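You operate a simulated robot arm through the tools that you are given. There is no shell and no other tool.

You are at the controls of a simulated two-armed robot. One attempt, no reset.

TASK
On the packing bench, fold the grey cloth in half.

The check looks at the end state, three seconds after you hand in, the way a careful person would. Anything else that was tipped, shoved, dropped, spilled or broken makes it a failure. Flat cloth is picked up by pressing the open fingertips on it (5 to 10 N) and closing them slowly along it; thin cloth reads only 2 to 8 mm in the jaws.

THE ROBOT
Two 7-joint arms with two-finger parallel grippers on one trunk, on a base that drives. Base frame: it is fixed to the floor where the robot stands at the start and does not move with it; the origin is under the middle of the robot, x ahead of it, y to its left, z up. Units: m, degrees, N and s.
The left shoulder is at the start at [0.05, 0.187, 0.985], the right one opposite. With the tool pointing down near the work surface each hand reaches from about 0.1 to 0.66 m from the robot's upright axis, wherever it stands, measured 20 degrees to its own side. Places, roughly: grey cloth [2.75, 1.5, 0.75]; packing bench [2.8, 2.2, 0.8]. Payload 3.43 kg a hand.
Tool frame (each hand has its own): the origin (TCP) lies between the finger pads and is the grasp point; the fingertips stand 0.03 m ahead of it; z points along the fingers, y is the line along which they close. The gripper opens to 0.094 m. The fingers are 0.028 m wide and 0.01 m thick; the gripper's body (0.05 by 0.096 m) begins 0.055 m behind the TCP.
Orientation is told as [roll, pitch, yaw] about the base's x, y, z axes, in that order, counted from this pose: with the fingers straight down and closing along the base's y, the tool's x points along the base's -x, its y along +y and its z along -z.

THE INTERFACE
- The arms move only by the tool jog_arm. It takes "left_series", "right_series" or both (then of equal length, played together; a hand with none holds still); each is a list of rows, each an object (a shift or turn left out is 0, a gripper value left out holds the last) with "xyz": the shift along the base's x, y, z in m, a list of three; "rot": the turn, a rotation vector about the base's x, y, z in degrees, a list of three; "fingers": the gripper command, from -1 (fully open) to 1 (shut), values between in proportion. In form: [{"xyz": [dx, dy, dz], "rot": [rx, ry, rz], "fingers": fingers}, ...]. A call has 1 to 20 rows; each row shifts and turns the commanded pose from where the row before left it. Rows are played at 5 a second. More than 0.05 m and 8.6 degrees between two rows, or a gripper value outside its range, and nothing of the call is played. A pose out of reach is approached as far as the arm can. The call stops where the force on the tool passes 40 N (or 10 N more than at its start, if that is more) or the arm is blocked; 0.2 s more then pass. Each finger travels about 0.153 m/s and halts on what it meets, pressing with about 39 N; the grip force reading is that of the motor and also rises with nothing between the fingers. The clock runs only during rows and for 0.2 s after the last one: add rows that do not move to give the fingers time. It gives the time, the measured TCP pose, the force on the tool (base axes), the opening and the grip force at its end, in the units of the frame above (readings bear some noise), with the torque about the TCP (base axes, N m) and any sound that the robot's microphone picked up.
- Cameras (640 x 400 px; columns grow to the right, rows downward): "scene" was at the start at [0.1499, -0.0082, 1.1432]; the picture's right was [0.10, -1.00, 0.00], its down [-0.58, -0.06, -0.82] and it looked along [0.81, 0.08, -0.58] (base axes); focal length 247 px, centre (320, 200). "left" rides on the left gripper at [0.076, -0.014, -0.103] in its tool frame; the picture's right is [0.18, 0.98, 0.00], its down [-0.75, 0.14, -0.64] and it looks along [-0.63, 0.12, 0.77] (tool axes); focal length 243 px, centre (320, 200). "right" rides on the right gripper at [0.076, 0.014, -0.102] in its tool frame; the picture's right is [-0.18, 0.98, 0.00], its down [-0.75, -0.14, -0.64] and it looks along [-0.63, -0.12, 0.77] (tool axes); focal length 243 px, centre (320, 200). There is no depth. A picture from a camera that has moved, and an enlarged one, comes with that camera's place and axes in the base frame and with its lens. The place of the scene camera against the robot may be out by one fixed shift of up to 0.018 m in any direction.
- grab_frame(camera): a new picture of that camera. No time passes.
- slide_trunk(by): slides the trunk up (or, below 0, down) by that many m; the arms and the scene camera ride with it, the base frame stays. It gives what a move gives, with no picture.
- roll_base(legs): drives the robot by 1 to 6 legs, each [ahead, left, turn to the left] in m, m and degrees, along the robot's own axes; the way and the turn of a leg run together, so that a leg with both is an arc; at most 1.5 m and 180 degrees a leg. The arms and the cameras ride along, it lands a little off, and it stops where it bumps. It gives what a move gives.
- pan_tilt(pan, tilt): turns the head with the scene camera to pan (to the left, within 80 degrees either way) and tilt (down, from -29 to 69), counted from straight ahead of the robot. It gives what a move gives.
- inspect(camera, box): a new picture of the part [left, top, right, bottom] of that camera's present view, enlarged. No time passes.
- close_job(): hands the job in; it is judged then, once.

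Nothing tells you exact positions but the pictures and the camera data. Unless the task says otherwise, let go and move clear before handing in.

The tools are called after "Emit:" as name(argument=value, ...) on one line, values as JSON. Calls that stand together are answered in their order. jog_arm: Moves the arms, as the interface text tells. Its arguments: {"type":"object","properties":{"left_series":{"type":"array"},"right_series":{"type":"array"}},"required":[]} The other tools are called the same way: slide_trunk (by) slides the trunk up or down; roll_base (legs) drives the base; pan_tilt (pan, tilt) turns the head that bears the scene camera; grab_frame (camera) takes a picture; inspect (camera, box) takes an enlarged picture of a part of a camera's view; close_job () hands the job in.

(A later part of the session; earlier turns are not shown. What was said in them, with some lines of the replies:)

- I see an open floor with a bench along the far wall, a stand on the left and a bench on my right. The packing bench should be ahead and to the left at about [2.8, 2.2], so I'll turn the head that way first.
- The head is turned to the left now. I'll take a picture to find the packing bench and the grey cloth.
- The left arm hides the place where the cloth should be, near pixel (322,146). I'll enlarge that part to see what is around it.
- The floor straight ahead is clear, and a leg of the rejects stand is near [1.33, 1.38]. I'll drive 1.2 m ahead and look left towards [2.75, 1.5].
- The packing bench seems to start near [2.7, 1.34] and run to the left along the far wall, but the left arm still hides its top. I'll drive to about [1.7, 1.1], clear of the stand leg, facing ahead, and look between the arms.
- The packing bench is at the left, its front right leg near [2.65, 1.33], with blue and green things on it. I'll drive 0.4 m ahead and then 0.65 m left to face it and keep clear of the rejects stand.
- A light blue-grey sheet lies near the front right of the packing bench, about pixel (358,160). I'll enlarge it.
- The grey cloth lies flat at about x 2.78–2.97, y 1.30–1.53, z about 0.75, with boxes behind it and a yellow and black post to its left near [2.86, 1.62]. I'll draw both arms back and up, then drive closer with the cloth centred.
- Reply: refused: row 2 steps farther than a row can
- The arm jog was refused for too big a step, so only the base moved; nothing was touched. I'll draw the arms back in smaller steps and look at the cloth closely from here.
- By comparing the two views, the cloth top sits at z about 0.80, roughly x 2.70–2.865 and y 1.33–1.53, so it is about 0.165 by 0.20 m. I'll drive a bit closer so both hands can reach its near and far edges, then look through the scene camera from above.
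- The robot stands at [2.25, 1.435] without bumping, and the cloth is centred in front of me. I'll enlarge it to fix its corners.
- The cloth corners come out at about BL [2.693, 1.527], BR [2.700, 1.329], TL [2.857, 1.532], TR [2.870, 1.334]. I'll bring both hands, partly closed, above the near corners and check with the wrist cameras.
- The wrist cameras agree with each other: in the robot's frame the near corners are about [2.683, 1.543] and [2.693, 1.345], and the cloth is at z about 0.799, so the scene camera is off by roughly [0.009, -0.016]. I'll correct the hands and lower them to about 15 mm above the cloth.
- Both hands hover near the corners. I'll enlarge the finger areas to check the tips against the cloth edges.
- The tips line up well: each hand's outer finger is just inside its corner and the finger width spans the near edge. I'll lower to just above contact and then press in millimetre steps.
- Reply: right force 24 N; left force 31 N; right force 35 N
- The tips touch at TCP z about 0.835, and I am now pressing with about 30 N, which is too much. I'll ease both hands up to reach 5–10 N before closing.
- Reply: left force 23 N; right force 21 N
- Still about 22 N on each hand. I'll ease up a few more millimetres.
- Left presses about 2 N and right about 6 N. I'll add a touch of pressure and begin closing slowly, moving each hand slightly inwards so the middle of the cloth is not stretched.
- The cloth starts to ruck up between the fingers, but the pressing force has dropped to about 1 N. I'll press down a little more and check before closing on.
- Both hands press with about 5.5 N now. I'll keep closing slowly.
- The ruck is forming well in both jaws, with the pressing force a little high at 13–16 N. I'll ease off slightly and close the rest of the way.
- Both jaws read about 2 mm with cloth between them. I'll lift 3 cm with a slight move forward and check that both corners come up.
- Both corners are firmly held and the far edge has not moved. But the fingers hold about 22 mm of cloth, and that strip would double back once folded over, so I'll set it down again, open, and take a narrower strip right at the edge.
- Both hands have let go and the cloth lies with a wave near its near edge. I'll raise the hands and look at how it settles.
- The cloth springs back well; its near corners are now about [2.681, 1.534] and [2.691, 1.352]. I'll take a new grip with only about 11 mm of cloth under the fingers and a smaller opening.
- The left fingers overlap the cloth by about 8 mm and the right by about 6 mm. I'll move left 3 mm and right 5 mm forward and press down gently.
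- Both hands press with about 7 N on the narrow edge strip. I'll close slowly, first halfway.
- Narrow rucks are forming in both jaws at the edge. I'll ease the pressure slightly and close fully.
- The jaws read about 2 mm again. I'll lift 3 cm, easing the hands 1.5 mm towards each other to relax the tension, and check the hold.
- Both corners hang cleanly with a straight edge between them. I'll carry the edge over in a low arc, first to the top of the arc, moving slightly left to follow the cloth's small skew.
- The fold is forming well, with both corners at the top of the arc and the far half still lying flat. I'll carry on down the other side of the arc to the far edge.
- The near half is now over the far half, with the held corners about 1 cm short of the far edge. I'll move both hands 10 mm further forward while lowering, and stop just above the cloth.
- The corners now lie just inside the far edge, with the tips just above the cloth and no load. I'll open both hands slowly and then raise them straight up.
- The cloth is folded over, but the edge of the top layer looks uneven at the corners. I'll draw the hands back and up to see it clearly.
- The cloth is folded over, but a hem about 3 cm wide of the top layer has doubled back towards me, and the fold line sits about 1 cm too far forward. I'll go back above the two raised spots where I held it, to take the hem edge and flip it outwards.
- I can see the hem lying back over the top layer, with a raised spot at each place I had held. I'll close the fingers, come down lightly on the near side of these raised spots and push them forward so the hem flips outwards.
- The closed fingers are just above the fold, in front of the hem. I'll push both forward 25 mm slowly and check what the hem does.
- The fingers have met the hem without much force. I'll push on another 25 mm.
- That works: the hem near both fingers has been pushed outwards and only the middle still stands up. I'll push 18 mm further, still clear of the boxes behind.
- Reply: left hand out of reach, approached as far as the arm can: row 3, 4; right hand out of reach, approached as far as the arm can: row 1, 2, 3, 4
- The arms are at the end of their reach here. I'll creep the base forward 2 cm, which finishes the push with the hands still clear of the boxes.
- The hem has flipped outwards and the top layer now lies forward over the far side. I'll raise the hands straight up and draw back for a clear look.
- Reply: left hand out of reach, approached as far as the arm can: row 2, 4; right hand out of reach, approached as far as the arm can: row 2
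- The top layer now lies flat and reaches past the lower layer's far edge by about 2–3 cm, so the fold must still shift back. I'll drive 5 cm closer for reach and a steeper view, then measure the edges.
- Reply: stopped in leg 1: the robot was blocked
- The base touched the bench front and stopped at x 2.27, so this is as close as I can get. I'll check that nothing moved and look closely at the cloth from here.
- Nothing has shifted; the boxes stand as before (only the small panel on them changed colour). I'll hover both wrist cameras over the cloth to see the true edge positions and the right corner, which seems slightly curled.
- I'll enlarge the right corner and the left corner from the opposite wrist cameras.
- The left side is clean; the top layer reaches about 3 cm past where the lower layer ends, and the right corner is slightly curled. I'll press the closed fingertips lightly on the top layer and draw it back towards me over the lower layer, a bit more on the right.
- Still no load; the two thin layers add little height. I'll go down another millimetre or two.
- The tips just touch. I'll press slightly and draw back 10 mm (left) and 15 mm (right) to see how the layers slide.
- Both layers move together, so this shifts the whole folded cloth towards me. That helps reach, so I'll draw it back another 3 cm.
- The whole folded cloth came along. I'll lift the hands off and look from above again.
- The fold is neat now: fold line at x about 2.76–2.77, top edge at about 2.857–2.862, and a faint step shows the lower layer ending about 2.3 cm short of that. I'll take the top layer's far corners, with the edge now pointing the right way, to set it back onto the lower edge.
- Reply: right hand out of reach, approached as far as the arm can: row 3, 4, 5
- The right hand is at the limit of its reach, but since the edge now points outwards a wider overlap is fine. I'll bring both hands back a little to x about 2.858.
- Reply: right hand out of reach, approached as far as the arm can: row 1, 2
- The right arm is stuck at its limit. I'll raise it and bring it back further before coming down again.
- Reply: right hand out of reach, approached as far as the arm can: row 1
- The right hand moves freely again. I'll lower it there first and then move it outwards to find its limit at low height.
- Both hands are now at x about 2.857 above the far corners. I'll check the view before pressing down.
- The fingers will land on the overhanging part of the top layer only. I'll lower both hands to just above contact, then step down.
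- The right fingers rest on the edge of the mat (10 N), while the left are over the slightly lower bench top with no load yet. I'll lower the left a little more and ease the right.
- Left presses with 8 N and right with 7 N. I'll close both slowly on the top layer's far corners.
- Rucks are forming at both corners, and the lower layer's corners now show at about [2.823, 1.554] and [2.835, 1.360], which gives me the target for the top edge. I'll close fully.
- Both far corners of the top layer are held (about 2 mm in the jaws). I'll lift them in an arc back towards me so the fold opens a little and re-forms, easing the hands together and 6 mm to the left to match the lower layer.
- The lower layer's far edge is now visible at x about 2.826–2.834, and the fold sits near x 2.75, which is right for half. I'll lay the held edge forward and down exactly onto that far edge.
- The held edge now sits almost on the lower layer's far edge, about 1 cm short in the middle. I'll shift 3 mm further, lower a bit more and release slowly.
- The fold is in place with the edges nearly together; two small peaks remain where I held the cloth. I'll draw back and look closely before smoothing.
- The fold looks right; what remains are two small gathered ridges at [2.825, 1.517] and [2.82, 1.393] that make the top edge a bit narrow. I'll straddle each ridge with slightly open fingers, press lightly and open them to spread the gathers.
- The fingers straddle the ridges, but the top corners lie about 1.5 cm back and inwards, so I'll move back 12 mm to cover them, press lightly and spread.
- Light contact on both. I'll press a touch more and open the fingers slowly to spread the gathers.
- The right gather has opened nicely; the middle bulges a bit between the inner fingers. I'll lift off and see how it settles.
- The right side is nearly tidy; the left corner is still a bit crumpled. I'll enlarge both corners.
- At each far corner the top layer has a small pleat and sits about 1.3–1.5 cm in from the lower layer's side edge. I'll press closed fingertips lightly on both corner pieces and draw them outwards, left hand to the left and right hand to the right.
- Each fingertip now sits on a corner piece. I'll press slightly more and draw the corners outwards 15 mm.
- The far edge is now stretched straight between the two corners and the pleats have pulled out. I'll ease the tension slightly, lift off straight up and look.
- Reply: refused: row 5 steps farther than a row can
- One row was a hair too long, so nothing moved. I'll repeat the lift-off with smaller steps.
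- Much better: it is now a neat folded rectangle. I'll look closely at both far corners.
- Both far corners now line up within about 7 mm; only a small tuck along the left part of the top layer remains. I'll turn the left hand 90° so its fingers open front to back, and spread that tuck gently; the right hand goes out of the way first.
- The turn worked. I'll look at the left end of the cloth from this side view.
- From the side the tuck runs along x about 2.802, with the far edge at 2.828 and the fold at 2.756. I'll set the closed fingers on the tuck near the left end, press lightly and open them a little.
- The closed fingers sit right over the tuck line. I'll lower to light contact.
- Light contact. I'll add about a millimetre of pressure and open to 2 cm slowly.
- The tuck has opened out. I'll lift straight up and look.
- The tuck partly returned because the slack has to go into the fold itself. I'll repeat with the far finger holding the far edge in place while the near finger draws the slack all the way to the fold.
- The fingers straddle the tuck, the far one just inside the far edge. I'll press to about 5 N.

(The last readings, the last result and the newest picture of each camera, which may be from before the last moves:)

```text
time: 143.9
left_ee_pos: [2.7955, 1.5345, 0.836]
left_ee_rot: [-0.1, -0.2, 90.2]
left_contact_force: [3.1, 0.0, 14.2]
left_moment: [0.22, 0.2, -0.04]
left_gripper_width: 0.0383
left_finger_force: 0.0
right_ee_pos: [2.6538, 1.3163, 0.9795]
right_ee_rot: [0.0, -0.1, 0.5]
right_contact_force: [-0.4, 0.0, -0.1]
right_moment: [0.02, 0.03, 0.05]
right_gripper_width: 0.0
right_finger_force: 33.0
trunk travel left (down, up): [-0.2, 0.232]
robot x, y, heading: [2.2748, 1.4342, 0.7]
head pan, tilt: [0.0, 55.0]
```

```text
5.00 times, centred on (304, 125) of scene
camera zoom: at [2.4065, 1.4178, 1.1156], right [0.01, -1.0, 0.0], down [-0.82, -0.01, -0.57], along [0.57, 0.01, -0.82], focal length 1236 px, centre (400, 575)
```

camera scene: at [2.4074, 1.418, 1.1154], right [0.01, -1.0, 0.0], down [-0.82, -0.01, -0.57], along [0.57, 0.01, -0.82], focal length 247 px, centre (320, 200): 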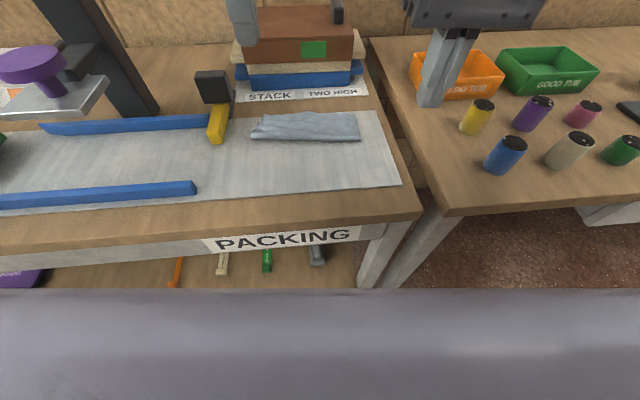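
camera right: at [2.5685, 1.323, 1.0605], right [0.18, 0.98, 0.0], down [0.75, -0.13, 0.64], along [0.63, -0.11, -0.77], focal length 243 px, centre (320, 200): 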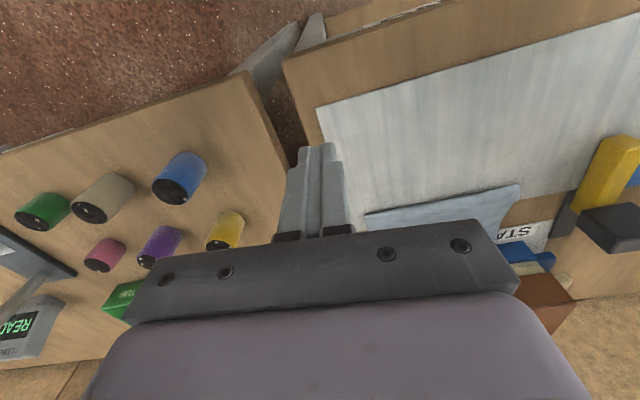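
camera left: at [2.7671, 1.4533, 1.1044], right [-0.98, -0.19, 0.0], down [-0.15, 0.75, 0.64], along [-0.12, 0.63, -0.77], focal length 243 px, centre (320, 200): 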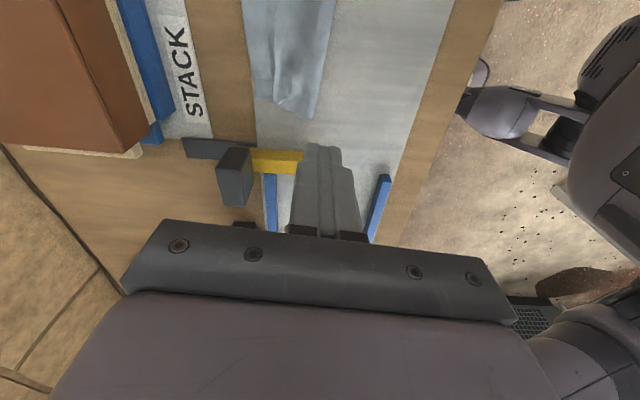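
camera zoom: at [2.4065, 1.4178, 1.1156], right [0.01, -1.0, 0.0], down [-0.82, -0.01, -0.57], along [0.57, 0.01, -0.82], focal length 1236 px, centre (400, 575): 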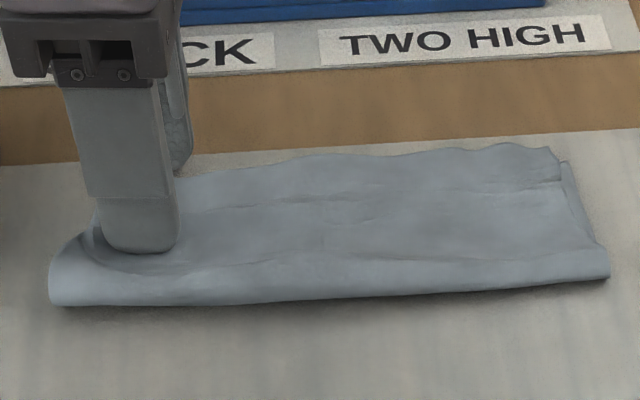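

The far finger slipped off and the left end of the cloth turned a little towards me as a whole. I'll lift off and look at the state before deciding on anything more.

Emit:
jog_arm(left_series=[{"xyz": [0, 0, 0.006]}, {"xyz": [0, 0, 0.03]}, {"xyz": [0, 0, 0.045]}, {"xyz": [0, 0, 0.045]}, {"xyz": [-0.035, 0, 0.03]}, {"xyz": [-0.04, 0.02, 0]}, {}])

Emit:
inspect(camera="left", box=[200, 0, 392, 120])

Emit:
inspect(camera="scene", box=[240, 95, 368, 165])

```text
time: 145.5
left_ee_pos: [2.7227, 1.5545, 0.9926]
left_ee_rot: [0.0, -0.1, 90.3]
left_contact_force: [0.9, 0.1, 0.2]
left_moment: [-0.05, 0.0, 0.01]
left_gripper_width: 0.0399
left_finger_force: 0.1
right_ee_pos: [2.6546, 1.3161, 0.9788]
right_ee_rot: [-0.1, 0.0, 0.4]
right_contact_force: [-0.1, 0.1, 0.2]
right_moment: [0.0, 0.0, -0.03]
right_gripper_width: 0.0
right_finger_force: 32.7
trunk travel left (down, up): [-0.2, 0.232]
robot x, y, heading: [2.2739, 1.4324, 0.5]
head pan, tilt: [0.0, 55.0]
```

```text
3.33 times, centred on (296, 60) of left
camera zoom: at [2.7361, 1.4785, 1.0963], right [-0.98, -0.19, 0.0], down [-0.14, 0.75, 0.64], along [-0.12, 0.63, -0.77], focal length 809 px, centre (400, 667)
```

zoom: 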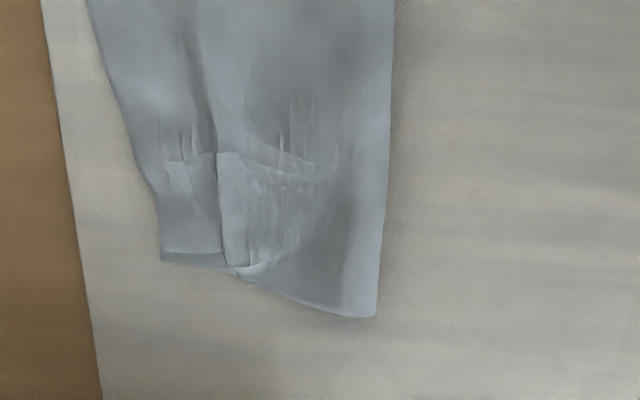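

```text
5.00 times, centred on (304, 130) of scene
camera zoom: at [2.4073, 1.4182, 1.1154], right [0.01, -1.0, 0.0], down [-0.82, -0.01, -0.57], along [0.57, 0.01, -0.82], focal length 1236 px, centre (400, 550)
```

zoom: 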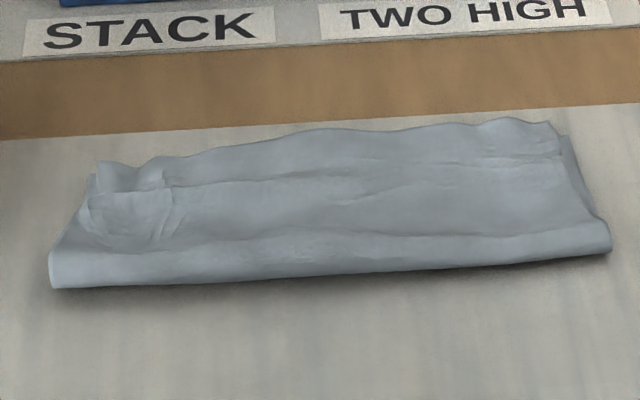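

The fold itself is sound, but a small tuck remains at the left and the fold loop is a bit fat. I'll turn the left hand back, and use the right hand with open fingers as a firm anchor on the far edge while the left draws the slack to the fold.

Emit:
jog_arm(left_series=[{"rot": [0, 0, -8.2], "fingers": 0.6}, {"rot": [0, 0, -8.2], "fingers": 1.0}, {"rot": [0, 0, -8.2]}, {"rot": [0, 0, -8.2]}, {"rot": [0, 0, -8.2]}, {"rot": [0, 0, -8.2]}, {"rot": [0, 0, -8.2]}, {"rot": [0, 0, -8.2]}, {"rot": [0, 0, -8.2]}, {"rot": [0, 0, -8.2]}, {"rot": [0, 0, -7.6]}, {}])

Emit:
jog_arm(right_series=[{"xyz": [0.03, 0.03, 0], "fingers": 0}, {"xyz": [0.03, 0.03, 0], "fingers": -1}, {"xyz": [0.03, 0.025, 0]}, {"xyz": [0.03, 0.024, 0]}, {"xyz": [0.025, 0, -0.03]}, {"xyz": [0, 0, -0.045]}, {"xyz": [0, 0, -0.045]}, {}])

Emit:
inspect(camera="right", box=[120, 40, 520, 240])

Emit:
inspect(camera="left", box=[120, 40, 520, 240])

```text
time: 148.1
left_ee_pos: [2.7228, 1.5542, 0.9917]
left_ee_rot: [0.0, -0.1, 0.4]
left_contact_force: [0.0, -0.5, 0.0]
left_moment: [0.01, 0.03, 0.0]
left_gripper_width: 0.0
left_finger_force: 32.5
right_ee_pos: [2.656, 1.3153, 0.9785]
right_ee_rot: [0.1, 0.0, 0.5]
right_contact_force: [0.4, 0.9, -0.3]
right_moment: [0.0, -0.01, -0.03]
right_gripper_width: 0.0
right_finger_force: 32.8
trunk travel left (down, up): [-0.2, 0.232]
robot x, y, heading: [2.2723, 1.4332, 0.7]
head pan, tilt: [0.0, 55.0]
```

```text
time: 149.9
left_ee_pos: [2.7221, 1.5543, 0.9938]
left_ee_rot: [-0.1, 0.0, 0.6]
left_contact_force: [-0.3, -0.1, -0.2]
left_moment: [0.0, -0.02, 0.0]
left_gripper_width: 0.0001
left_finger_force: 33.5
right_ee_pos: [2.8008, 1.4255, 0.8599]
right_ee_rot: [0.0, 0.0, 0.6]
right_contact_force: [-0.6, 0.8, -0.1]
right_moment: [-0.01, 0.01, -0.01]
right_gripper_width: 0.0938
right_finger_force: 0.0
trunk travel left (down, up): [-0.2, 0.232]
robot x, y, heading: [2.2732, 1.4362, 0.5]
head pan, tilt: [0.0, 55.0]
```

```text
1.60 times, centred on (320, 140) of right
camera zoom: at [2.725, 1.4387, 0.9615], right [0.17, 0.98, 0.0], down [0.75, -0.13, 0.64], along [0.63, -0.11, -0.77], focal length 388 px, centre (320, 296)
```

zoom: 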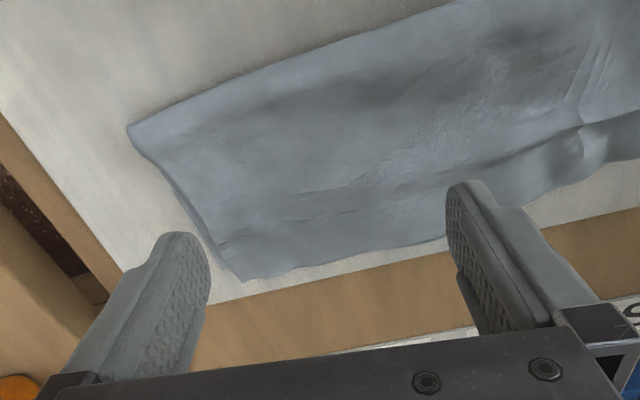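

```text
1.60 times, centred on (320, 140) of left
camera zoom: at [2.6447, 1.5395, 1.0961], right [-0.19, 0.98, 0.0], down [0.75, 0.15, 0.64], along [0.63, 0.12, -0.77], focal length 388 px, centre (320, 296)
```

zoom: 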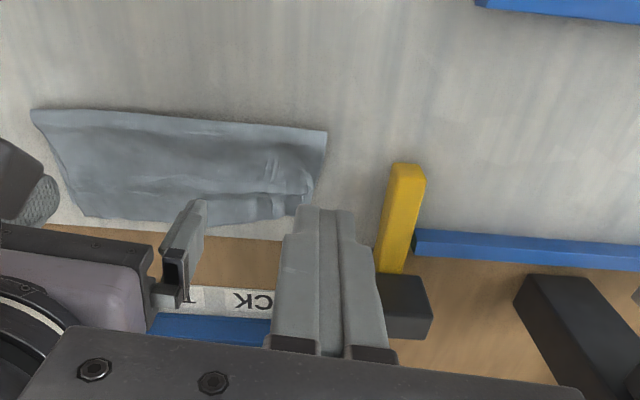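

The right hand's spread fingers are over the far part of the cloth. I'll lower them into a firm press of about 12 N.

Emit:
jog_arm(right_series=[{"xyz": [0, 0, -0.012]}, {"xyz": [0, 0, -0.008]}, {"xyz": [0, 0, -0.003]}, {"xyz": [0, 0, -0.001]}, {}])

```text
time: 151.1
left_ee_pos: [2.7223, 1.5554, 0.9929]
left_ee_rot: [-0.1, -0.1, 0.6]
left_contact_force: [-0.1, -0.1, 0.1]
left_moment: [0.0, 0.0, 0.0]
left_gripper_width: 0.0
left_finger_force: 33.2
right_ee_pos: [2.7998, 1.4254, 0.8368]
right_ee_rot: [0.0, -0.2, 0.6]
right_contact_force: [0.7, -1.0, 4.7]
right_moment: [-0.2, -0.03, 0.05]
right_gripper_width: 0.0938
right_finger_force: 0.1
trunk travel left (down, up): [-0.2, 0.232]
robot x, y, heading: [2.2718, 1.4368, 0.5]
head pan, tilt: [0.0, 55.0]
```

Contact is made, mainly under one finger. I'll press the anchor a little harder and bring the left hand down just on the near side of the tuck.

Emit:
jog_arm(right_series=[{"xyz": [0, 0, -0.001]}, {"xyz": [0, 0, -0.001]}, {}, {}, {}, {}], left_series=[{"xyz": [0.02, -0.009, 0]}, {"xyz": [0.02, -0.0085, -0.02]}, {"xyz": [0, 0, -0.045]}, {"xyz": [0, 0, -0.045]}, {"xyz": [0, 0, -0.035]}, {}])

Emit:
inspect(camera="left", box=[200, 40, 440, 190])

Emit:
inspect(camera="scene", box=[220, 85, 390, 175])

```text
time: 152.5
left_ee_pos: [2.76, 1.5374, 0.8466]
left_ee_rot: [0.1, -0.2, 0.6]
left_contact_force: [0.8, -0.5, -0.5]
left_moment: [0.0, 0.02, -0.03]
left_gripper_width: 0.0
left_finger_force: 33.0
right_ee_pos: [2.7991, 1.4263, 0.8357]
right_ee_rot: [0.0, -0.3, 0.5]
right_contact_force: [4.1, -1.1, 24.3]
right_moment: [-0.82, -0.07, 0.11]
right_gripper_width: 0.0941
right_finger_force: 0.0
trunk travel left (down, up): [-0.2, 0.232]
robot x, y, heading: [2.2747, 1.4323, 0.8]
head pan, tilt: [0.0, 55.0]
```

```text
2.67 times, centred on (320, 115) of left
camera zoom: at [2.6826, 1.5228, 0.9517], right [-0.19, 0.98, 0.0], down [0.75, 0.15, 0.64], along [0.63, 0.12, -0.76], focal length 647 px, centre (320, 427)
```

zoom: 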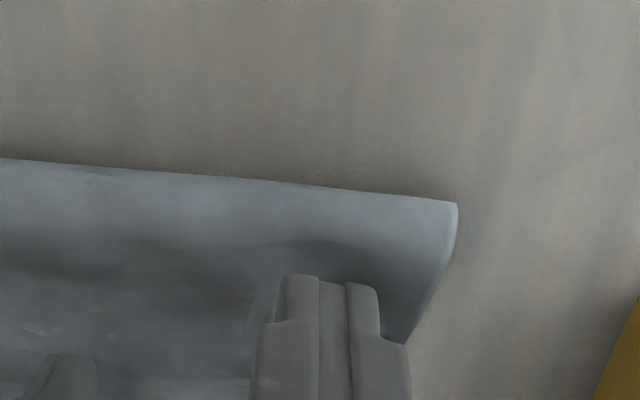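

```text
3.76 times, centred on (305, 130) of scene
camera zoom: at [2.4059, 1.4181, 1.1157], right [0.01, -1.0, 0.0], down [-0.82, -0.01, -0.57], along [0.57, 0.01, -0.82], focal length 930 px, centre (376, 464)
```

zoom: 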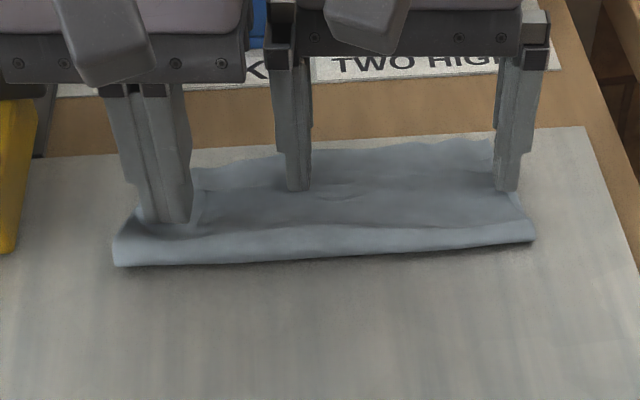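

The anchor presses with 24 N, mostly on its right finger. I'll ease it and tilt it slightly to share the load, and lower the left fingertip to light contact.

Emit:
jog_arm(right_series=[{"xyz": [0, 0, 0.0012], "rot": [-0.9, 0, 0]}, {}, {}, {}], left_series=[{"xyz": [0, 0, -0.004]}, {"xyz": [0, 0, -0.002]}, {"xyz": [0, 0, -0.002]}, {}])

```text
time: 153.5
left_ee_pos: [2.7607, 1.5383, 0.8405]
left_ee_rot: [0.0, -0.2, 0.6]
left_contact_force: [-0.4, 0.4, 0.1]
left_moment: [0.02, 0.01, -0.05]
left_gripper_width: 0.0001
left_finger_force: 32.9
right_ee_pos: [2.7985, 1.4258, 0.8366]
right_ee_rot: [-0.7, -0.2, 0.6]
right_contact_force: [2.7, 1.0, 21.6]
right_moment: [1.11, -0.1, -0.18]
right_gripper_width: 0.0939
right_finger_force: 0.1
trunk travel left (down, up): [-0.2, 0.232]
robot x, y, heading: [2.2743, 1.4316, 0.8]
head pan, tilt: [0.0, 55.0]
```

Emit:
jog_arm(right_series=[{"rot": [0.45, 0, 0], "xyz": [0, 0, 0.0003]}, {}, {}, {}], left_series=[{"xyz": [0, 0, -0.002]}, {"xyz": [0, 0, -0.001]}, {}, {}])

```text
time: 154.5
left_ee_pos: [2.7618, 1.5369, 0.837]
left_ee_rot: [0.0, -0.3, 0.5]
left_contact_force: [-0.4, 0.1, 1.0]
left_moment: [-0.03, -0.02, -0.03]
left_gripper_width: 0.0002
left_finger_force: 33.3
right_ee_pos: [2.7985, 1.4261, 0.8367]
right_ee_rot: [-0.5, -0.1, 0.5]
right_contact_force: [2.8, 2.4, 19.0]
right_moment: [0.79, -0.05, -0.11]
right_gripper_width: 0.0941
right_finger_force: 0.1
trunk travel left (down, up): [-0.2, 0.232]
robot x, y, heading: [2.2756, 1.4305, 0.5]
head pan, tilt: [0.0, 55.0]
```

The anchor holds with 19 N, mainly near the left end, which is where I need it. I'll press the left fingertip lightly and draw 14 mm towards the fold.

Emit:
jog_arm(left_series=[{"xyz": [0, 0, -0.001]}, {}, {"xyz": [-0.002, 0, 0]}, {"xyz": [-0.003, 0, 0]}, {"xyz": [-0.003, 0, 0]}, {"xyz": [-0.003, 0, 0]}, {"xyz": [-0.003, 0, 0]}, {}])

Emit:
inspect(camera="left", box=[200, 40, 440, 190])

Emit:
inspect(camera="scene", box=[220, 85, 390, 175])

```text
time: 156.3
left_ee_pos: [2.7477, 1.5374, 0.8362]
left_ee_rot: [0.1, -0.3, 0.6]
left_contact_force: [1.0, -0.6, 3.3]
left_moment: [-0.01, -0.03, 0.02]
left_gripper_width: 0.0001
left_finger_force: 32.8
right_ee_pos: [2.7992, 1.4267, 0.8371]
right_ee_rot: [-0.4, -0.1, 0.7]
right_contact_force: [2.0, 2.2, 16.6]
right_moment: [0.75, -0.05, -0.08]
right_gripper_width: 0.094
right_finger_force: 0.0
trunk travel left (down, up): [-0.2, 0.232]
robot x, y, heading: [2.2757, 1.4339, 0.5]
head pan, tilt: [0.0, 55.0]
```

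```text
2.67 times, centred on (320, 115) of left
camera zoom: at [2.6701, 1.5221, 0.9398], right [-0.19, 0.98, 0.0], down [0.75, 0.15, 0.64], along [0.63, 0.12, -0.76], focal length 647 px, centre (320, 427)
```

zoom: 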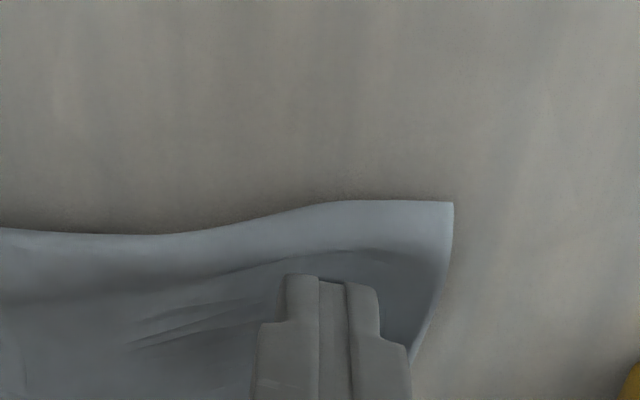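

```text
3.76 times, centred on (305, 130) of scene
camera zoom: at [2.4062, 1.418, 1.1156], right [0.01, -1.0, 0.0], down [-0.82, -0.01, -0.57], along [0.57, 0.01, -0.82], focal length 930 px, centre (376, 464)
```

zoom: 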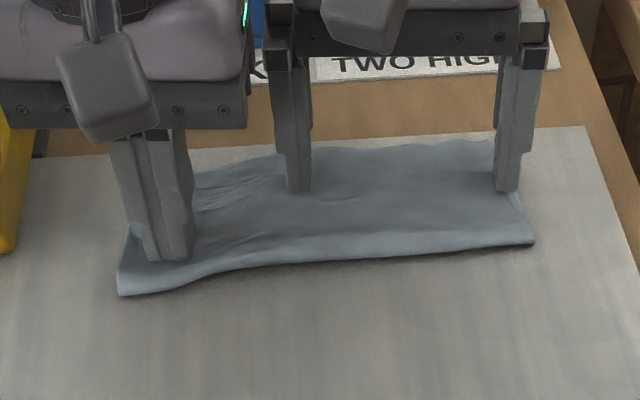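

The left end of the fold moved out while the rest stayed put. I'll lift both hands straight up and check.

Emit:
jog_arm(left_series=[{"xyz": [0, 0, 0.006]}, {"xyz": [0, 0, 0.03]}, {"xyz": [0, 0, 0.045]}, {"xyz": [0, 0, 0.04]}, {"xyz": [-0.02, 0.01, 0.02]}, {}, {}], right_series=[{}, {"xyz": [0, 0, 0.006]}, {"xyz": [0, 0, 0.03]}, {"xyz": [0, 0, 0.045]}, {"xyz": [-0.02, 0, 0.035]}, {"xyz": [-0.04, 0, 0.01]}, {"xyz": [-0.01, -0.02, 0]}])

Emit:
inspect(camera="scene", box=[240, 95, 368, 165])

Emit:
inspect(camera="right", box=[200, 20, 584, 260])

Emit:
inspect(camera="left", box=[60, 40, 444, 280])

```text
time: 157.9
left_ee_pos: [2.7274, 1.5477, 0.975]
left_ee_rot: [-0.1, -0.1, 0.6]
left_contact_force: [-0.2, -0.5, -0.4]
left_moment: [-0.02, -0.01, -0.03]
left_gripper_width: 0.0001
left_finger_force: 33.1
right_ee_pos: [2.7294, 1.4052, 0.9634]
right_ee_rot: [-0.4, -0.1, 0.6]
right_contact_force: [0.5, -0.4, 0.5]
right_moment: [0.01, 0.0, 0.0]
right_gripper_width: 0.0939
right_finger_force: 0.0
trunk travel left (down, up): [-0.2, 0.232]
robot x, y, heading: [2.2708, 1.4298, 0.8]
head pan, tilt: [0.0, 55.0]
```

```text
5.00 times, centred on (304, 130) of scene
camera zoom: at [2.4074, 1.4179, 1.1154], right [0.01, -1.0, 0.0], down [-0.82, -0.01, -0.57], along [0.57, 0.01, -0.82], focal length 1236 px, centre (400, 550)
```

zoom: 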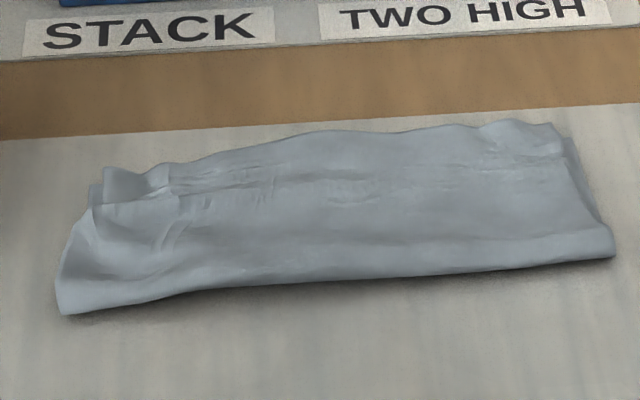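

```text
1.67 times, centred on (392, 140) of right
camera zoom: at [2.6543, 1.4194, 1.0643], right [0.18, 0.98, -0.01], down [0.75, -0.13, 0.64], along [0.63, -0.12, -0.77], focal length 404 px, centre (200, 300)
```

zoom: 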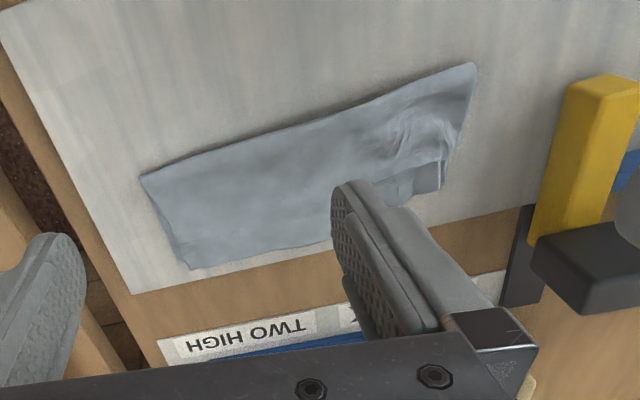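

```text
1.67 times, centred on (252, 160) of left
camera zoom: at [2.6511, 1.5317, 1.0797], right [-0.19, 0.98, 0.0], down [0.75, 0.15, 0.64], along [0.63, 0.13, -0.77], focal length 404 px, centre (433, 267)
```

zoom: 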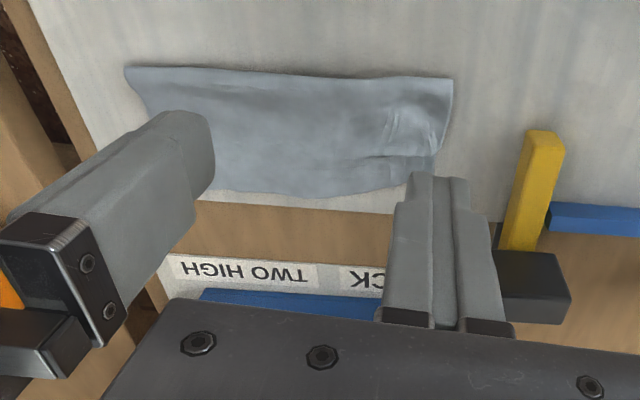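

The middle and right are smooth now. I'll look closely at the left end to judge how it lies.

Emit:
inspect(camera="scene", box=[245, 110, 309, 160])

Emit:
inspect(camera="right", box=[390, 40, 510, 140])

Emit:
inspect(camera="left", box=[220, 70, 348, 150])

```text
8.00 times, centred on (277, 135) of scene
camera zoom: at [2.4074, 1.4179, 1.1154], right [0.01, -1.0, 0.0], down [-0.82, -0.01, -0.57], along [0.57, 0.01, -0.82], focal length 1977 px, centre (664, 720)
```

zoom: 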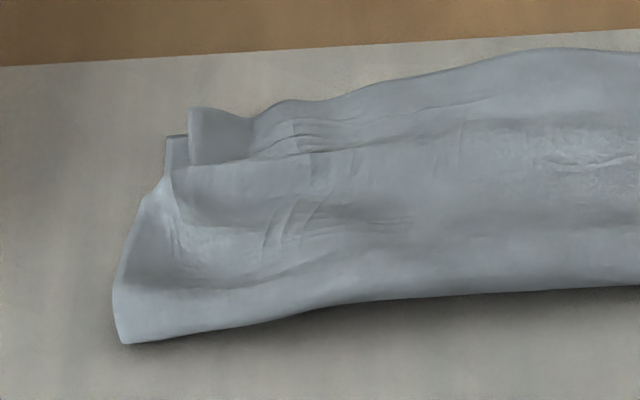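

```text
4.00 times, centred on (450, 90) of right
camera zoom: at [2.6543, 1.4194, 1.0643], right [0.18, 0.98, -0.01], down [0.75, -0.13, 0.64], along [0.63, -0.12, -0.77], focal length 970 px, centre (-200, 640)
```

zoom: 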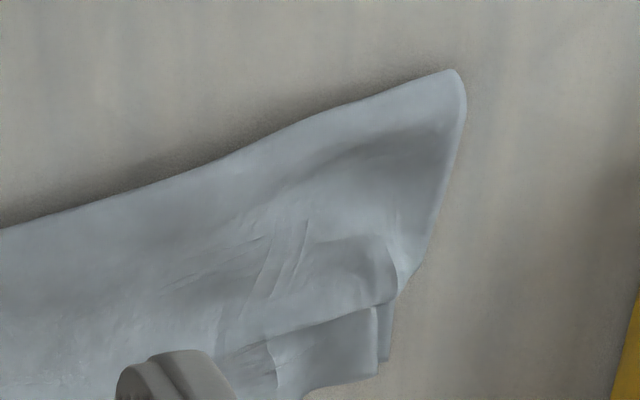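

```text
5.00 times, centred on (284, 110) of left
camera zoom: at [2.6511, 1.5317, 1.0797], right [-0.19, 0.98, 0.0], down [0.75, 0.15, 0.64], along [0.63, 0.13, -0.77], focal length 1213 px, centre (500, 650)
```

zoom: 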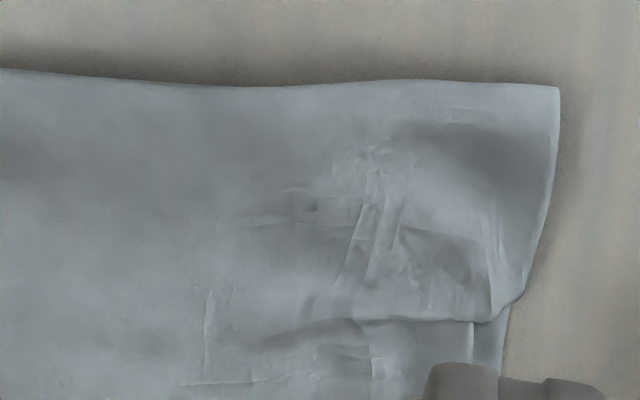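

A small tuck remains over the last 5 cm at the left, its lip facing the far side. I'll set the left fingertip just beyond that lip, barely above the cloth, and push the lip back towards the fold.

Emit:
jog_arm(left_series=[{"xyz": [0.035, -0.004, 0]}, {"xyz": [0.0306, -0.0027, -0.02]}, {"xyz": [0, 0, -0.045]}, {"xyz": [0, 0, -0.045]}, {"xyz": [0, 0, -0.019]}, {}])

Emit:
inspect(camera="left", box=[200, 20, 440, 170])

Emit:
inspect(camera="scene", box=[240, 95, 368, 165])

```text
time: 159.3
left_ee_pos: [2.7931, 1.5405, 0.8475]
left_ee_rot: [0.1, -0.1, 0.6]
left_contact_force: [0.3, 1.2, -0.1]
left_moment: [0.03, 0.01, -0.01]
left_gripper_width: 0.0
left_finger_force: 33.2
right_ee_pos: [2.7302, 1.4067, 0.9617]
right_ee_rot: [-0.4, 0.0, 0.4]
right_contact_force: [-0.4, 0.7, 0.0]
right_moment: [0.0, -0.02, 0.01]
right_gripper_width: 0.0939
right_finger_force: 0.1
trunk travel left (down, up): [-0.2, 0.232]
robot x, y, heading: [2.2737, 1.4339, 0.5]
head pan, tilt: [0.0, 55.0]
```

```text
2.67 times, centred on (320, 95) of left
camera zoom: at [2.7168, 1.5249, 0.9512], right [-0.19, 0.98, 0.0], down [0.75, 0.15, 0.64], along [0.63, 0.12, -0.77], focal length 647 px, centre (320, 480)
```

zoom: 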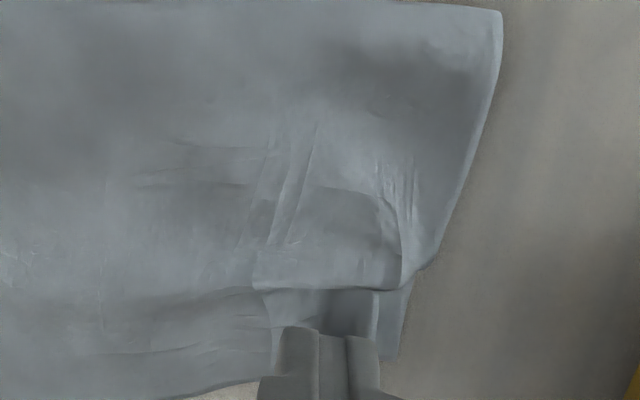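

```text
5.00 times, centred on (304, 130) of scene
camera zoom: at [2.4074, 1.4181, 1.1154], right [0.01, -1.0, 0.0], down [-0.82, -0.01, -0.57], along [0.57, 0.01, -0.82], focal length 1236 px, centre (400, 550)
```

zoom: 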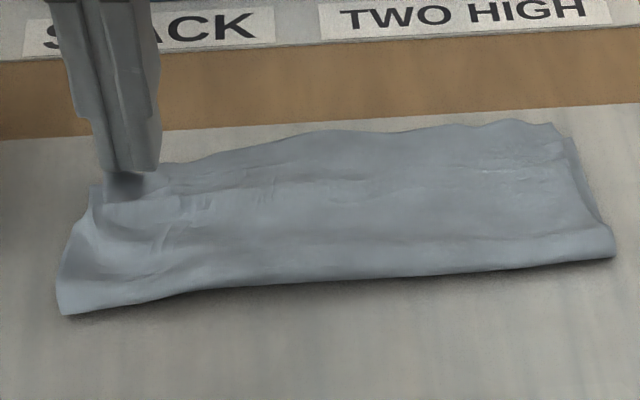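

The fingertip is just beyond the lip. I'll lower it to just above the far strip and push 25 mm towards the fold.

Emit:
jog_arm(left_series=[{"xyz": [0, 0, -0.004]}, {"xyz": [0, 0, -0.003]}, {"xyz": [-0.004, 0, 0]}, {"xyz": [-0.004, 0, 0]}, {"xyz": [-0.004, 0, 0]}, {"xyz": [-0.004, 0, 0]}, {"xyz": [-0.004, 0, 0]}, {"xyz": [-0.004, 0, 0]}, {}])

Emit:
inspect(camera="left", box=[200, 20, 440, 170])

Emit:
inspect(camera="scene", box=[240, 95, 368, 165])

```text
time: 161.3
left_ee_pos: [2.7685, 1.5404, 0.8398]
left_ee_rot: [0.0, -0.1, 0.6]
left_contact_force: [-0.3, 0.7, -0.8]
left_moment: [-0.01, 0.02, 0.01]
left_gripper_width: 0.0
left_finger_force: 33.4
right_ee_pos: [2.7303, 1.4056, 0.9623]
right_ee_rot: [-0.4, 0.0, 0.6]
right_contact_force: [0.3, 0.3, -0.2]
right_moment: [-0.02, 0.0, -0.01]
right_gripper_width: 0.094
right_finger_force: 0.1
trunk travel left (down, up): [-0.2, 0.232]
robot x, y, heading: [2.2715, 1.4354, 0.6]
head pan, tilt: [0.0, 55.0]
```

```text
2.67 times, centred on (320, 95) of left
camera zoom: at [2.692, 1.5251, 0.9442], right [-0.19, 0.98, 0.0], down [0.75, 0.15, 0.64], along [0.63, 0.12, -0.77], focal length 647 px, centre (320, 480)
```

zoom: 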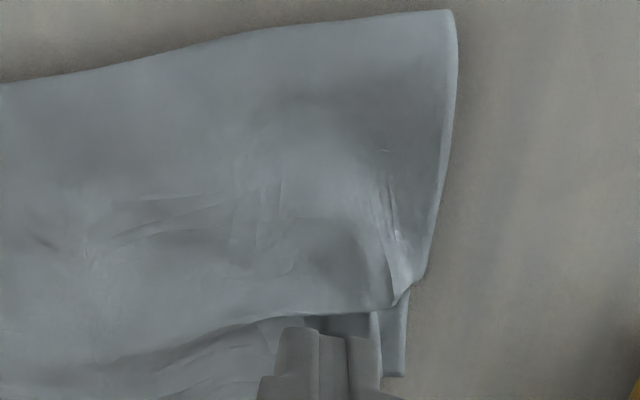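

```text
5.00 times, centred on (304, 130) of scene
camera zoom: at [2.4074, 1.4181, 1.1154], right [0.01, -1.0, 0.0], down [-0.82, -0.01, -0.57], along [0.57, 0.01, -0.82], focal length 1236 px, centre (400, 550)
```

zoom: 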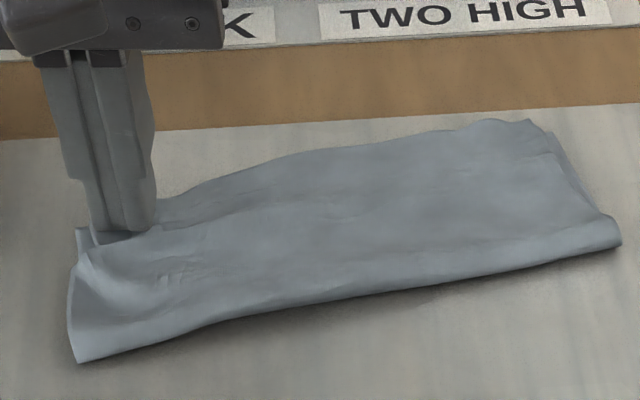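

Without an anchor the whole left end slid along. I'll keep the left fingertip at the lip, press the right hand's open fingers on the far side as an anchor, and then push the lip again.

Emit:
jog_arm(right_series=[{"xyz": [0.03, 0.012, 0]}, {"xyz": [0.025, 0.0125, -0.02]}, {"xyz": [0, 0, -0.045]}, {"xyz": [0, 0, -0.04]}, {"xyz": [0, 0, -0.012]}, {"xyz": [0, 0, -0.006]}, {}])

Emit:
jog_arm(right_series=[{"xyz": [0, 0, -0.002]}, {"xyz": [0, 0, -0.001]}, {}])

Emit:
inspect(camera="scene", box=[220, 85, 390, 175])

```text
time: 162.9
left_ee_pos: [2.7684, 1.5407, 0.8409]
left_ee_rot: [0.0, 0.0, 0.6]
left_contact_force: [-0.2, 0.8, -0.5]
left_moment: [-0.02, -0.03, -0.01]
left_gripper_width: 0.0
left_finger_force: 32.7
right_ee_pos: [2.7845, 1.4302, 0.8386]
right_ee_rot: [-0.4, -0.1, 0.5]
right_contact_force: [0.0, -0.1, 0.2]
right_moment: [0.09, 0.01, 0.02]
right_gripper_width: 0.0937
right_finger_force: 0.0
trunk travel left (down, up): [-0.2, 0.232]
robot x, y, heading: [2.2764, 1.4351, 0.8]
head pan, tilt: [0.0, 55.0]
```

```text
time: 163.7
left_ee_pos: [2.7694, 1.5398, 0.8396]
left_ee_rot: [0.0, 0.0, 0.6]
left_contact_force: [0.2, -0.1, 0.0]
left_moment: [-0.01, -0.02, 0.01]
left_gripper_width: 0.0002
left_finger_force: 33.3
right_ee_pos: [2.7845, 1.4297, 0.8359]
right_ee_rot: [-0.2, -0.1, 0.7]
right_contact_force: [-2.1, 0.1, 9.1]
right_moment: [0.34, 0.01, 0.03]
right_gripper_width: 0.0934
right_finger_force: 0.0
trunk travel left (down, up): [-0.2, 0.232]
robot x, y, heading: [2.2727, 1.4277, 0.8]
head pan, tilt: [0.0, 55.0]
```

```text
3.76 times, centred on (305, 130) of scene
camera zoom: at [2.4066, 1.418, 1.1156], right [0.01, -1.0, 0.0], down [-0.82, -0.01, -0.57], along [0.57, 0.01, -0.82], focal length 930 px, centre (376, 464)
```

zoom: 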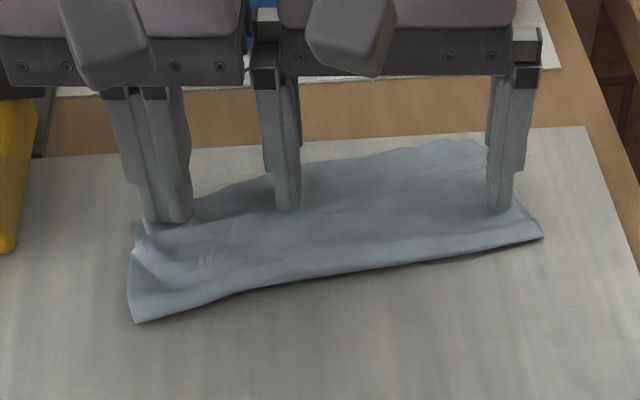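

The anchor presses with 9 N; I'll firm it up slightly and push the lip with the left fingertip 18 mm towards the fold.

Emit:
jog_arm(right_series=[{"xyz": [0, 0, -0.001]}, {}, {}, {}, {}, {}, {}, {}], left_series=[{"xyz": [0, 0, -0.001]}, {}, {"xyz": [-0.0035, 0, 0]}, {"xyz": [-0.0035, 0, 0]}, {"xyz": [-0.0035, 0, 0]}, {"xyz": [-0.0035, 0, 0]}, {"xyz": [-0.0035, 0, 0]}, {}])

Emit:
inspect(camera="left", box=[200, 20, 440, 170])

Emit:
inspect(camera="scene", box=[220, 85, 390, 175])

```text
time: 165.5
left_ee_pos: [2.7503, 1.541, 0.8399]
left_ee_rot: [0.0, -0.3, 0.6]
left_contact_force: [0.0, -0.1, 0.6]
left_moment: [0.0, -0.02, -0.02]
left_gripper_width: 0.0
left_finger_force: 32.6
right_ee_pos: [2.7839, 1.4309, 0.8379]
right_ee_rot: [-0.4, -0.2, 0.5]
right_contact_force: [1.1, 0.9, 22.2]
right_moment: [0.89, -0.06, 0.01]
right_gripper_width: 0.0936
right_finger_force: 0.1
trunk travel left (down, up): [-0.2, 0.232]
robot x, y, heading: [2.2727, 1.4295, 0.5]
head pan, tilt: [0.0, 55.0]
```

```text
2.67 times, centred on (320, 95) of left
camera zoom: at [2.6733, 1.5253, 0.9437], right [-0.19, 0.98, 0.0], down [0.75, 0.15, 0.64], along [0.63, 0.12, -0.76], focal length 647 px, centre (320, 480)
```

zoom: 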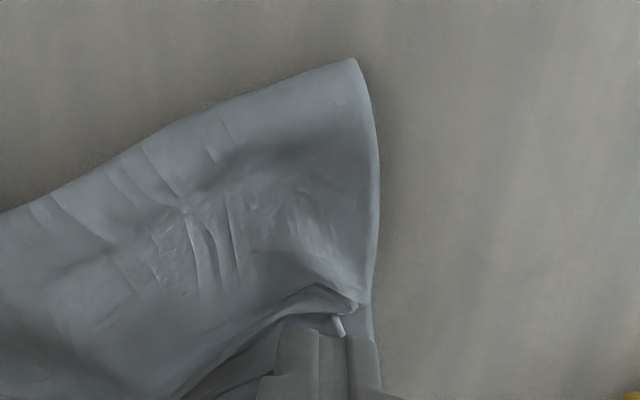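

```text
3.76 times, centred on (305, 130) of scene
camera zoom: at [2.4059, 1.4179, 1.1157], right [0.01, -1.0, 0.0], down [-0.82, -0.01, -0.58], along [0.57, 0.01, -0.82], focal length 930 px, centre (376, 464)
```

zoom: 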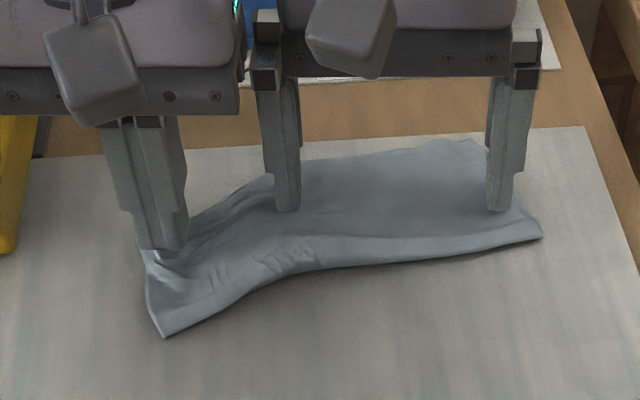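

The left end bent as a whole instead of the lip alone, so this is not helping. I'll lift both hands off and see how it settles.

Emit:
jog_arm(left_series=[{"xyz": [0, 0, 0.006]}, {"xyz": [0, 0, 0.03]}, {"xyz": [0, 0, 0.045]}, {"xyz": [0, 0, 0.04]}, {"xyz": [-0.02, 0.01, 0.02]}, {}, {}], right_series=[{}, {"xyz": [0, 0, 0.006]}, {"xyz": [0, 0, 0.03]}, {"xyz": [0, 0, 0.045]}, {"xyz": [-0.02, 0, 0.035]}, {"xyz": [-0.04, -0.01, 0.01]}, {"xyz": [-0.01, -0.03, 0]}])

Emit:
inspect(camera="scene", box=[240, 95, 368, 175])

Emit:
inspect(camera="right", box=[200, 0, 584, 240])

Emit:
inspect(camera="left", box=[60, 20, 444, 260])

```text
time: 167.1
left_ee_pos: [2.7323, 1.55, 0.979]
left_ee_rot: [0.0, -0.1, 0.6]
left_contact_force: [0.6, -0.2, -0.1]
left_moment: [0.0, 0.02, 0.01]
left_gripper_width: 0.0
left_finger_force: 33.0
right_ee_pos: [2.7149, 1.3906, 0.9593]
right_ee_rot: [-0.5, 0.0, 0.5]
right_contact_force: [-0.8, -0.9, -1.2]
right_moment: [-0.02, -0.01, 0.02]
right_gripper_width: 0.094
right_finger_force: 0.1
trunk travel left (down, up): [-0.2, 0.232]
robot x, y, heading: [2.2691, 1.4356, 0.7]
head pan, tilt: [0.0, 55.0]
```

```text
5.00 times, centred on (304, 135) of scene
camera zoom: at [2.4073, 1.4179, 1.1154], right [0.01, -1.0, 0.0], down [-0.82, -0.01, -0.57], along [0.57, 0.01, -0.82], focal length 1236 px, centre (400, 525)
```

zoom: 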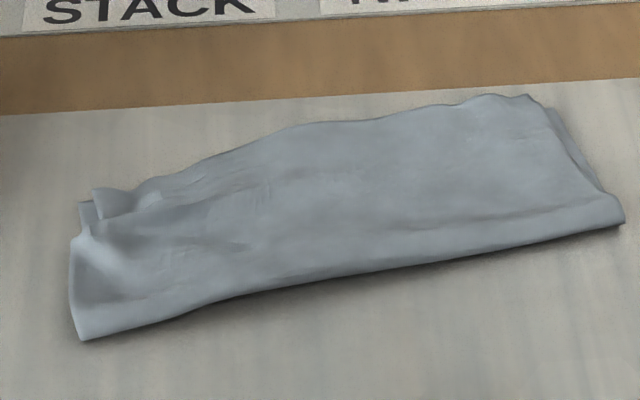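

```text
1.67 times, centred on (392, 120) of right
camera zoom: at [2.6405, 1.4045, 1.0617], right [0.18, 0.98, -0.01], down [0.75, -0.13, 0.64], along [0.63, -0.12, -0.77], focal length 404 px, centre (200, 333)
```

zoom: 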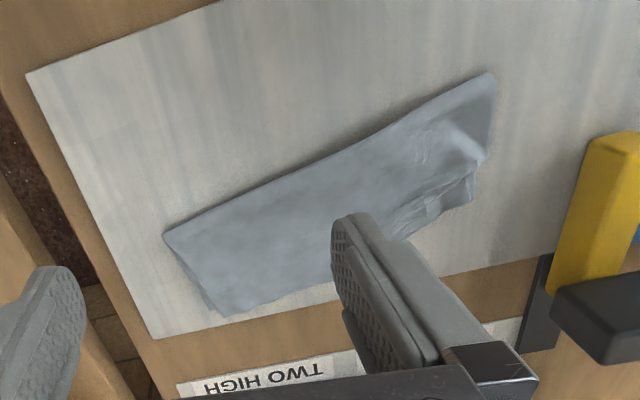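

```text
1.67 times, centred on (252, 140) of left
camera zoom: at [2.6549, 1.5348, 1.0837], right [-0.19, 0.98, 0.0], down [0.75, 0.15, 0.64], along [0.63, 0.13, -0.77], focal length 404 px, centre (433, 300)
```

zoom: 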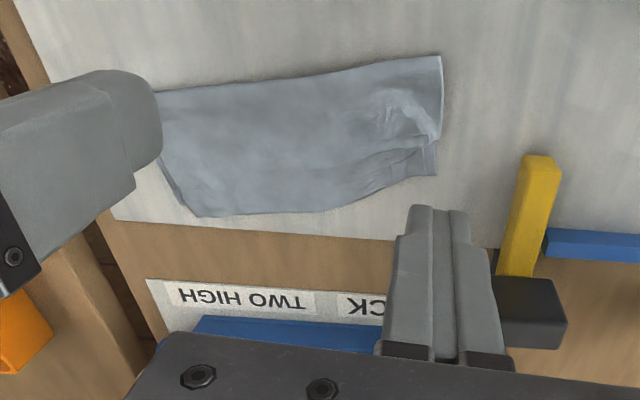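

The cloth has settled well: seen from above it covers about 47 % of its original area, with the edges and corners of both layers together within about a centimetre. I'll stop here, draw both arms up and back, and drive away from the bench.

Emit:
jog_arm(left_series=[{"xyz": [-0.01, 0.01, 0.045]}, {"xyz": [-0.03, 0.02, 0.03]}, {"xyz": [-0.04, 0.02, 0]}, {"xyz": [-0.04, 0.02, 0]}, {}], right_series=[{"xyz": [-0.01, -0.01, 0.045]}, {"xyz": [-0.03, -0.02, 0.03]}, {"xyz": [-0.04, -0.02, 0]}, {"xyz": [-0.04, -0.02, 0]}, {}])

Emit:
roll_base(legs=[[-0.2, 0, 0]])

Emit:
pan_tilt(pan=0, tilt=40)

Emit:
grab_frame(camera="scene")

Emit:
inspect(camera="scene", box=[230, 80, 390, 180])

```text
time: 168.3
left_ee_pos: [2.6126, 1.6197, 1.0553]
left_ee_rot: [0.0, -0.2, 0.6]
left_contact_force: [-0.9, 0.2, 0.3]
left_moment: [0.01, -0.02, 0.02]
left_gripper_width: 0.0001
left_finger_force: 33.3
right_ee_pos: [2.5942, 1.3187, 1.0354]
right_ee_rot: [-0.5, 0.0, 0.5]
right_contact_force: [0.2, 0.4, 0.5]
right_moment: [0.01, -0.02, -0.03]
right_gripper_width: 0.094
right_finger_force: 0.0
trunk travel left (down, up): [-0.2, 0.232]
robot x, y, heading: [2.2713, 1.4318, 0.4]
head pan, tilt: [0.0, 55.0]
```

```text
time: 169.9
left_ee_pos: [2.4143, 1.6169, 1.0542]
left_ee_rot: [-0.1, -0.1, 0.5]
left_contact_force: [-0.5, 0.2, -0.2]
left_moment: [0.02, 0.02, 0.0]
left_gripper_width: 0.0004
left_finger_force: 33.0
right_ee_pos: [2.3961, 1.3168, 1.0348]
right_ee_rot: [-0.3, 0.0, 0.4]
right_contact_force: [0.2, -0.2, 0.1]
right_moment: [-0.03, 0.01, -0.01]
right_gripper_width: 0.094
right_finger_force: 0.1
trunk travel left (down, up): [-0.2, 0.232]
robot x, y, heading: [2.0736, 1.4271, 0.3]
head pan, tilt: [0.0, 55.0]
```

```text
time: 170.7
left_ee_pos: [2.4137, 1.6168, 1.0553]
left_ee_rot: [0.1, -0.1, 0.5]
left_contact_force: [-0.3, -0.5, -0.9]
left_moment: [-0.02, 0.01, -0.02]
left_gripper_width: 0.0001
left_finger_force: 33.3
right_ee_pos: [2.3959, 1.3161, 1.0346]
right_ee_rot: [-0.4, 0.1, 0.4]
right_contact_force: [-1.2, 0.1, 0.1]
right_moment: [0.03, -0.02, 0.0]
right_gripper_width: 0.0942
right_finger_force: 0.1
trunk travel left (down, up): [-0.2, 0.232]
robot x, y, heading: [2.0728, 1.4319, 0.5]
head pan, tilt: [0.0, 40.0]
```

```text
taken
camera scene: at [2.2218, 1.416, 1.136], right [0.01, -1.0, 0.0], down [-0.64, -0.01, -0.77], along [0.77, 0.01, -0.64], focal length 247 px, centre (320, 200)
```

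scene: 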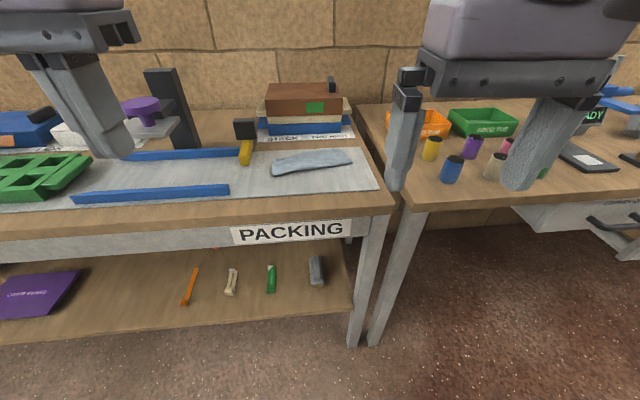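

```text
4.00 times, centred on (310, 130) of scene
camera zoom: at [2.2218, 1.416, 1.136], right [0.01, -1.0, 0.0], down [-0.64, -0.01, -0.77], along [0.77, 0.01, -0.64], focal length 988 px, centre (360, 480)
```

zoom: 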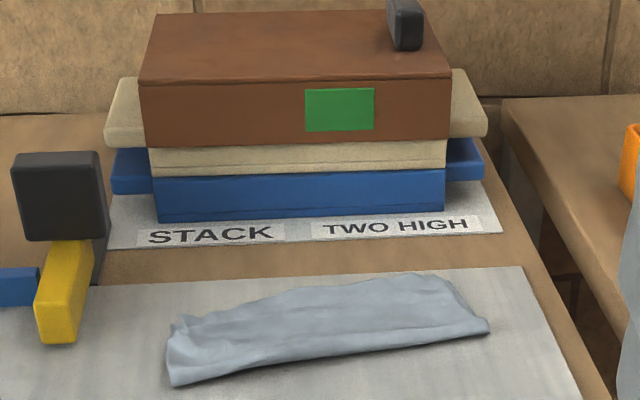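

The cloth lies folded in half on the packing bench with both hands off it, and the boxes, post, cylinders and shelf items stand where they were. I'm clear of the bench and will hand the job in.

Emit:
close_job()

```text
The job is handed in.
```

The grey cloth is folded in half on the packing bench. The top layer lies over the bottom one, and the corners I could measure match to within about a centimetre. The folded cloth covers about 47 % of its original area. I've handed the job in.

- **Not perfect:** a small tuck, about 1 cm deep, is left over the last 5 cm or so at the left end. My attempts to smooth it out mostly slid the whole left end instead. The cloth also ended up turned about 15–20 degrees on the mat.
- **Bench contact:** the base touched the front of the bench once while I was driving closer and stopped there.
- **Everything else:** in the last picture the boxes, the yellow and black post, the cylinders and the things on the shelf look as they did at the start. The small panel on the brown box changed from orange to green while I was working. I don't know why, and the boxes themselves look unmoved.

Both hands are off the cloth, and the robot has backed about 20 cm away from the bench.
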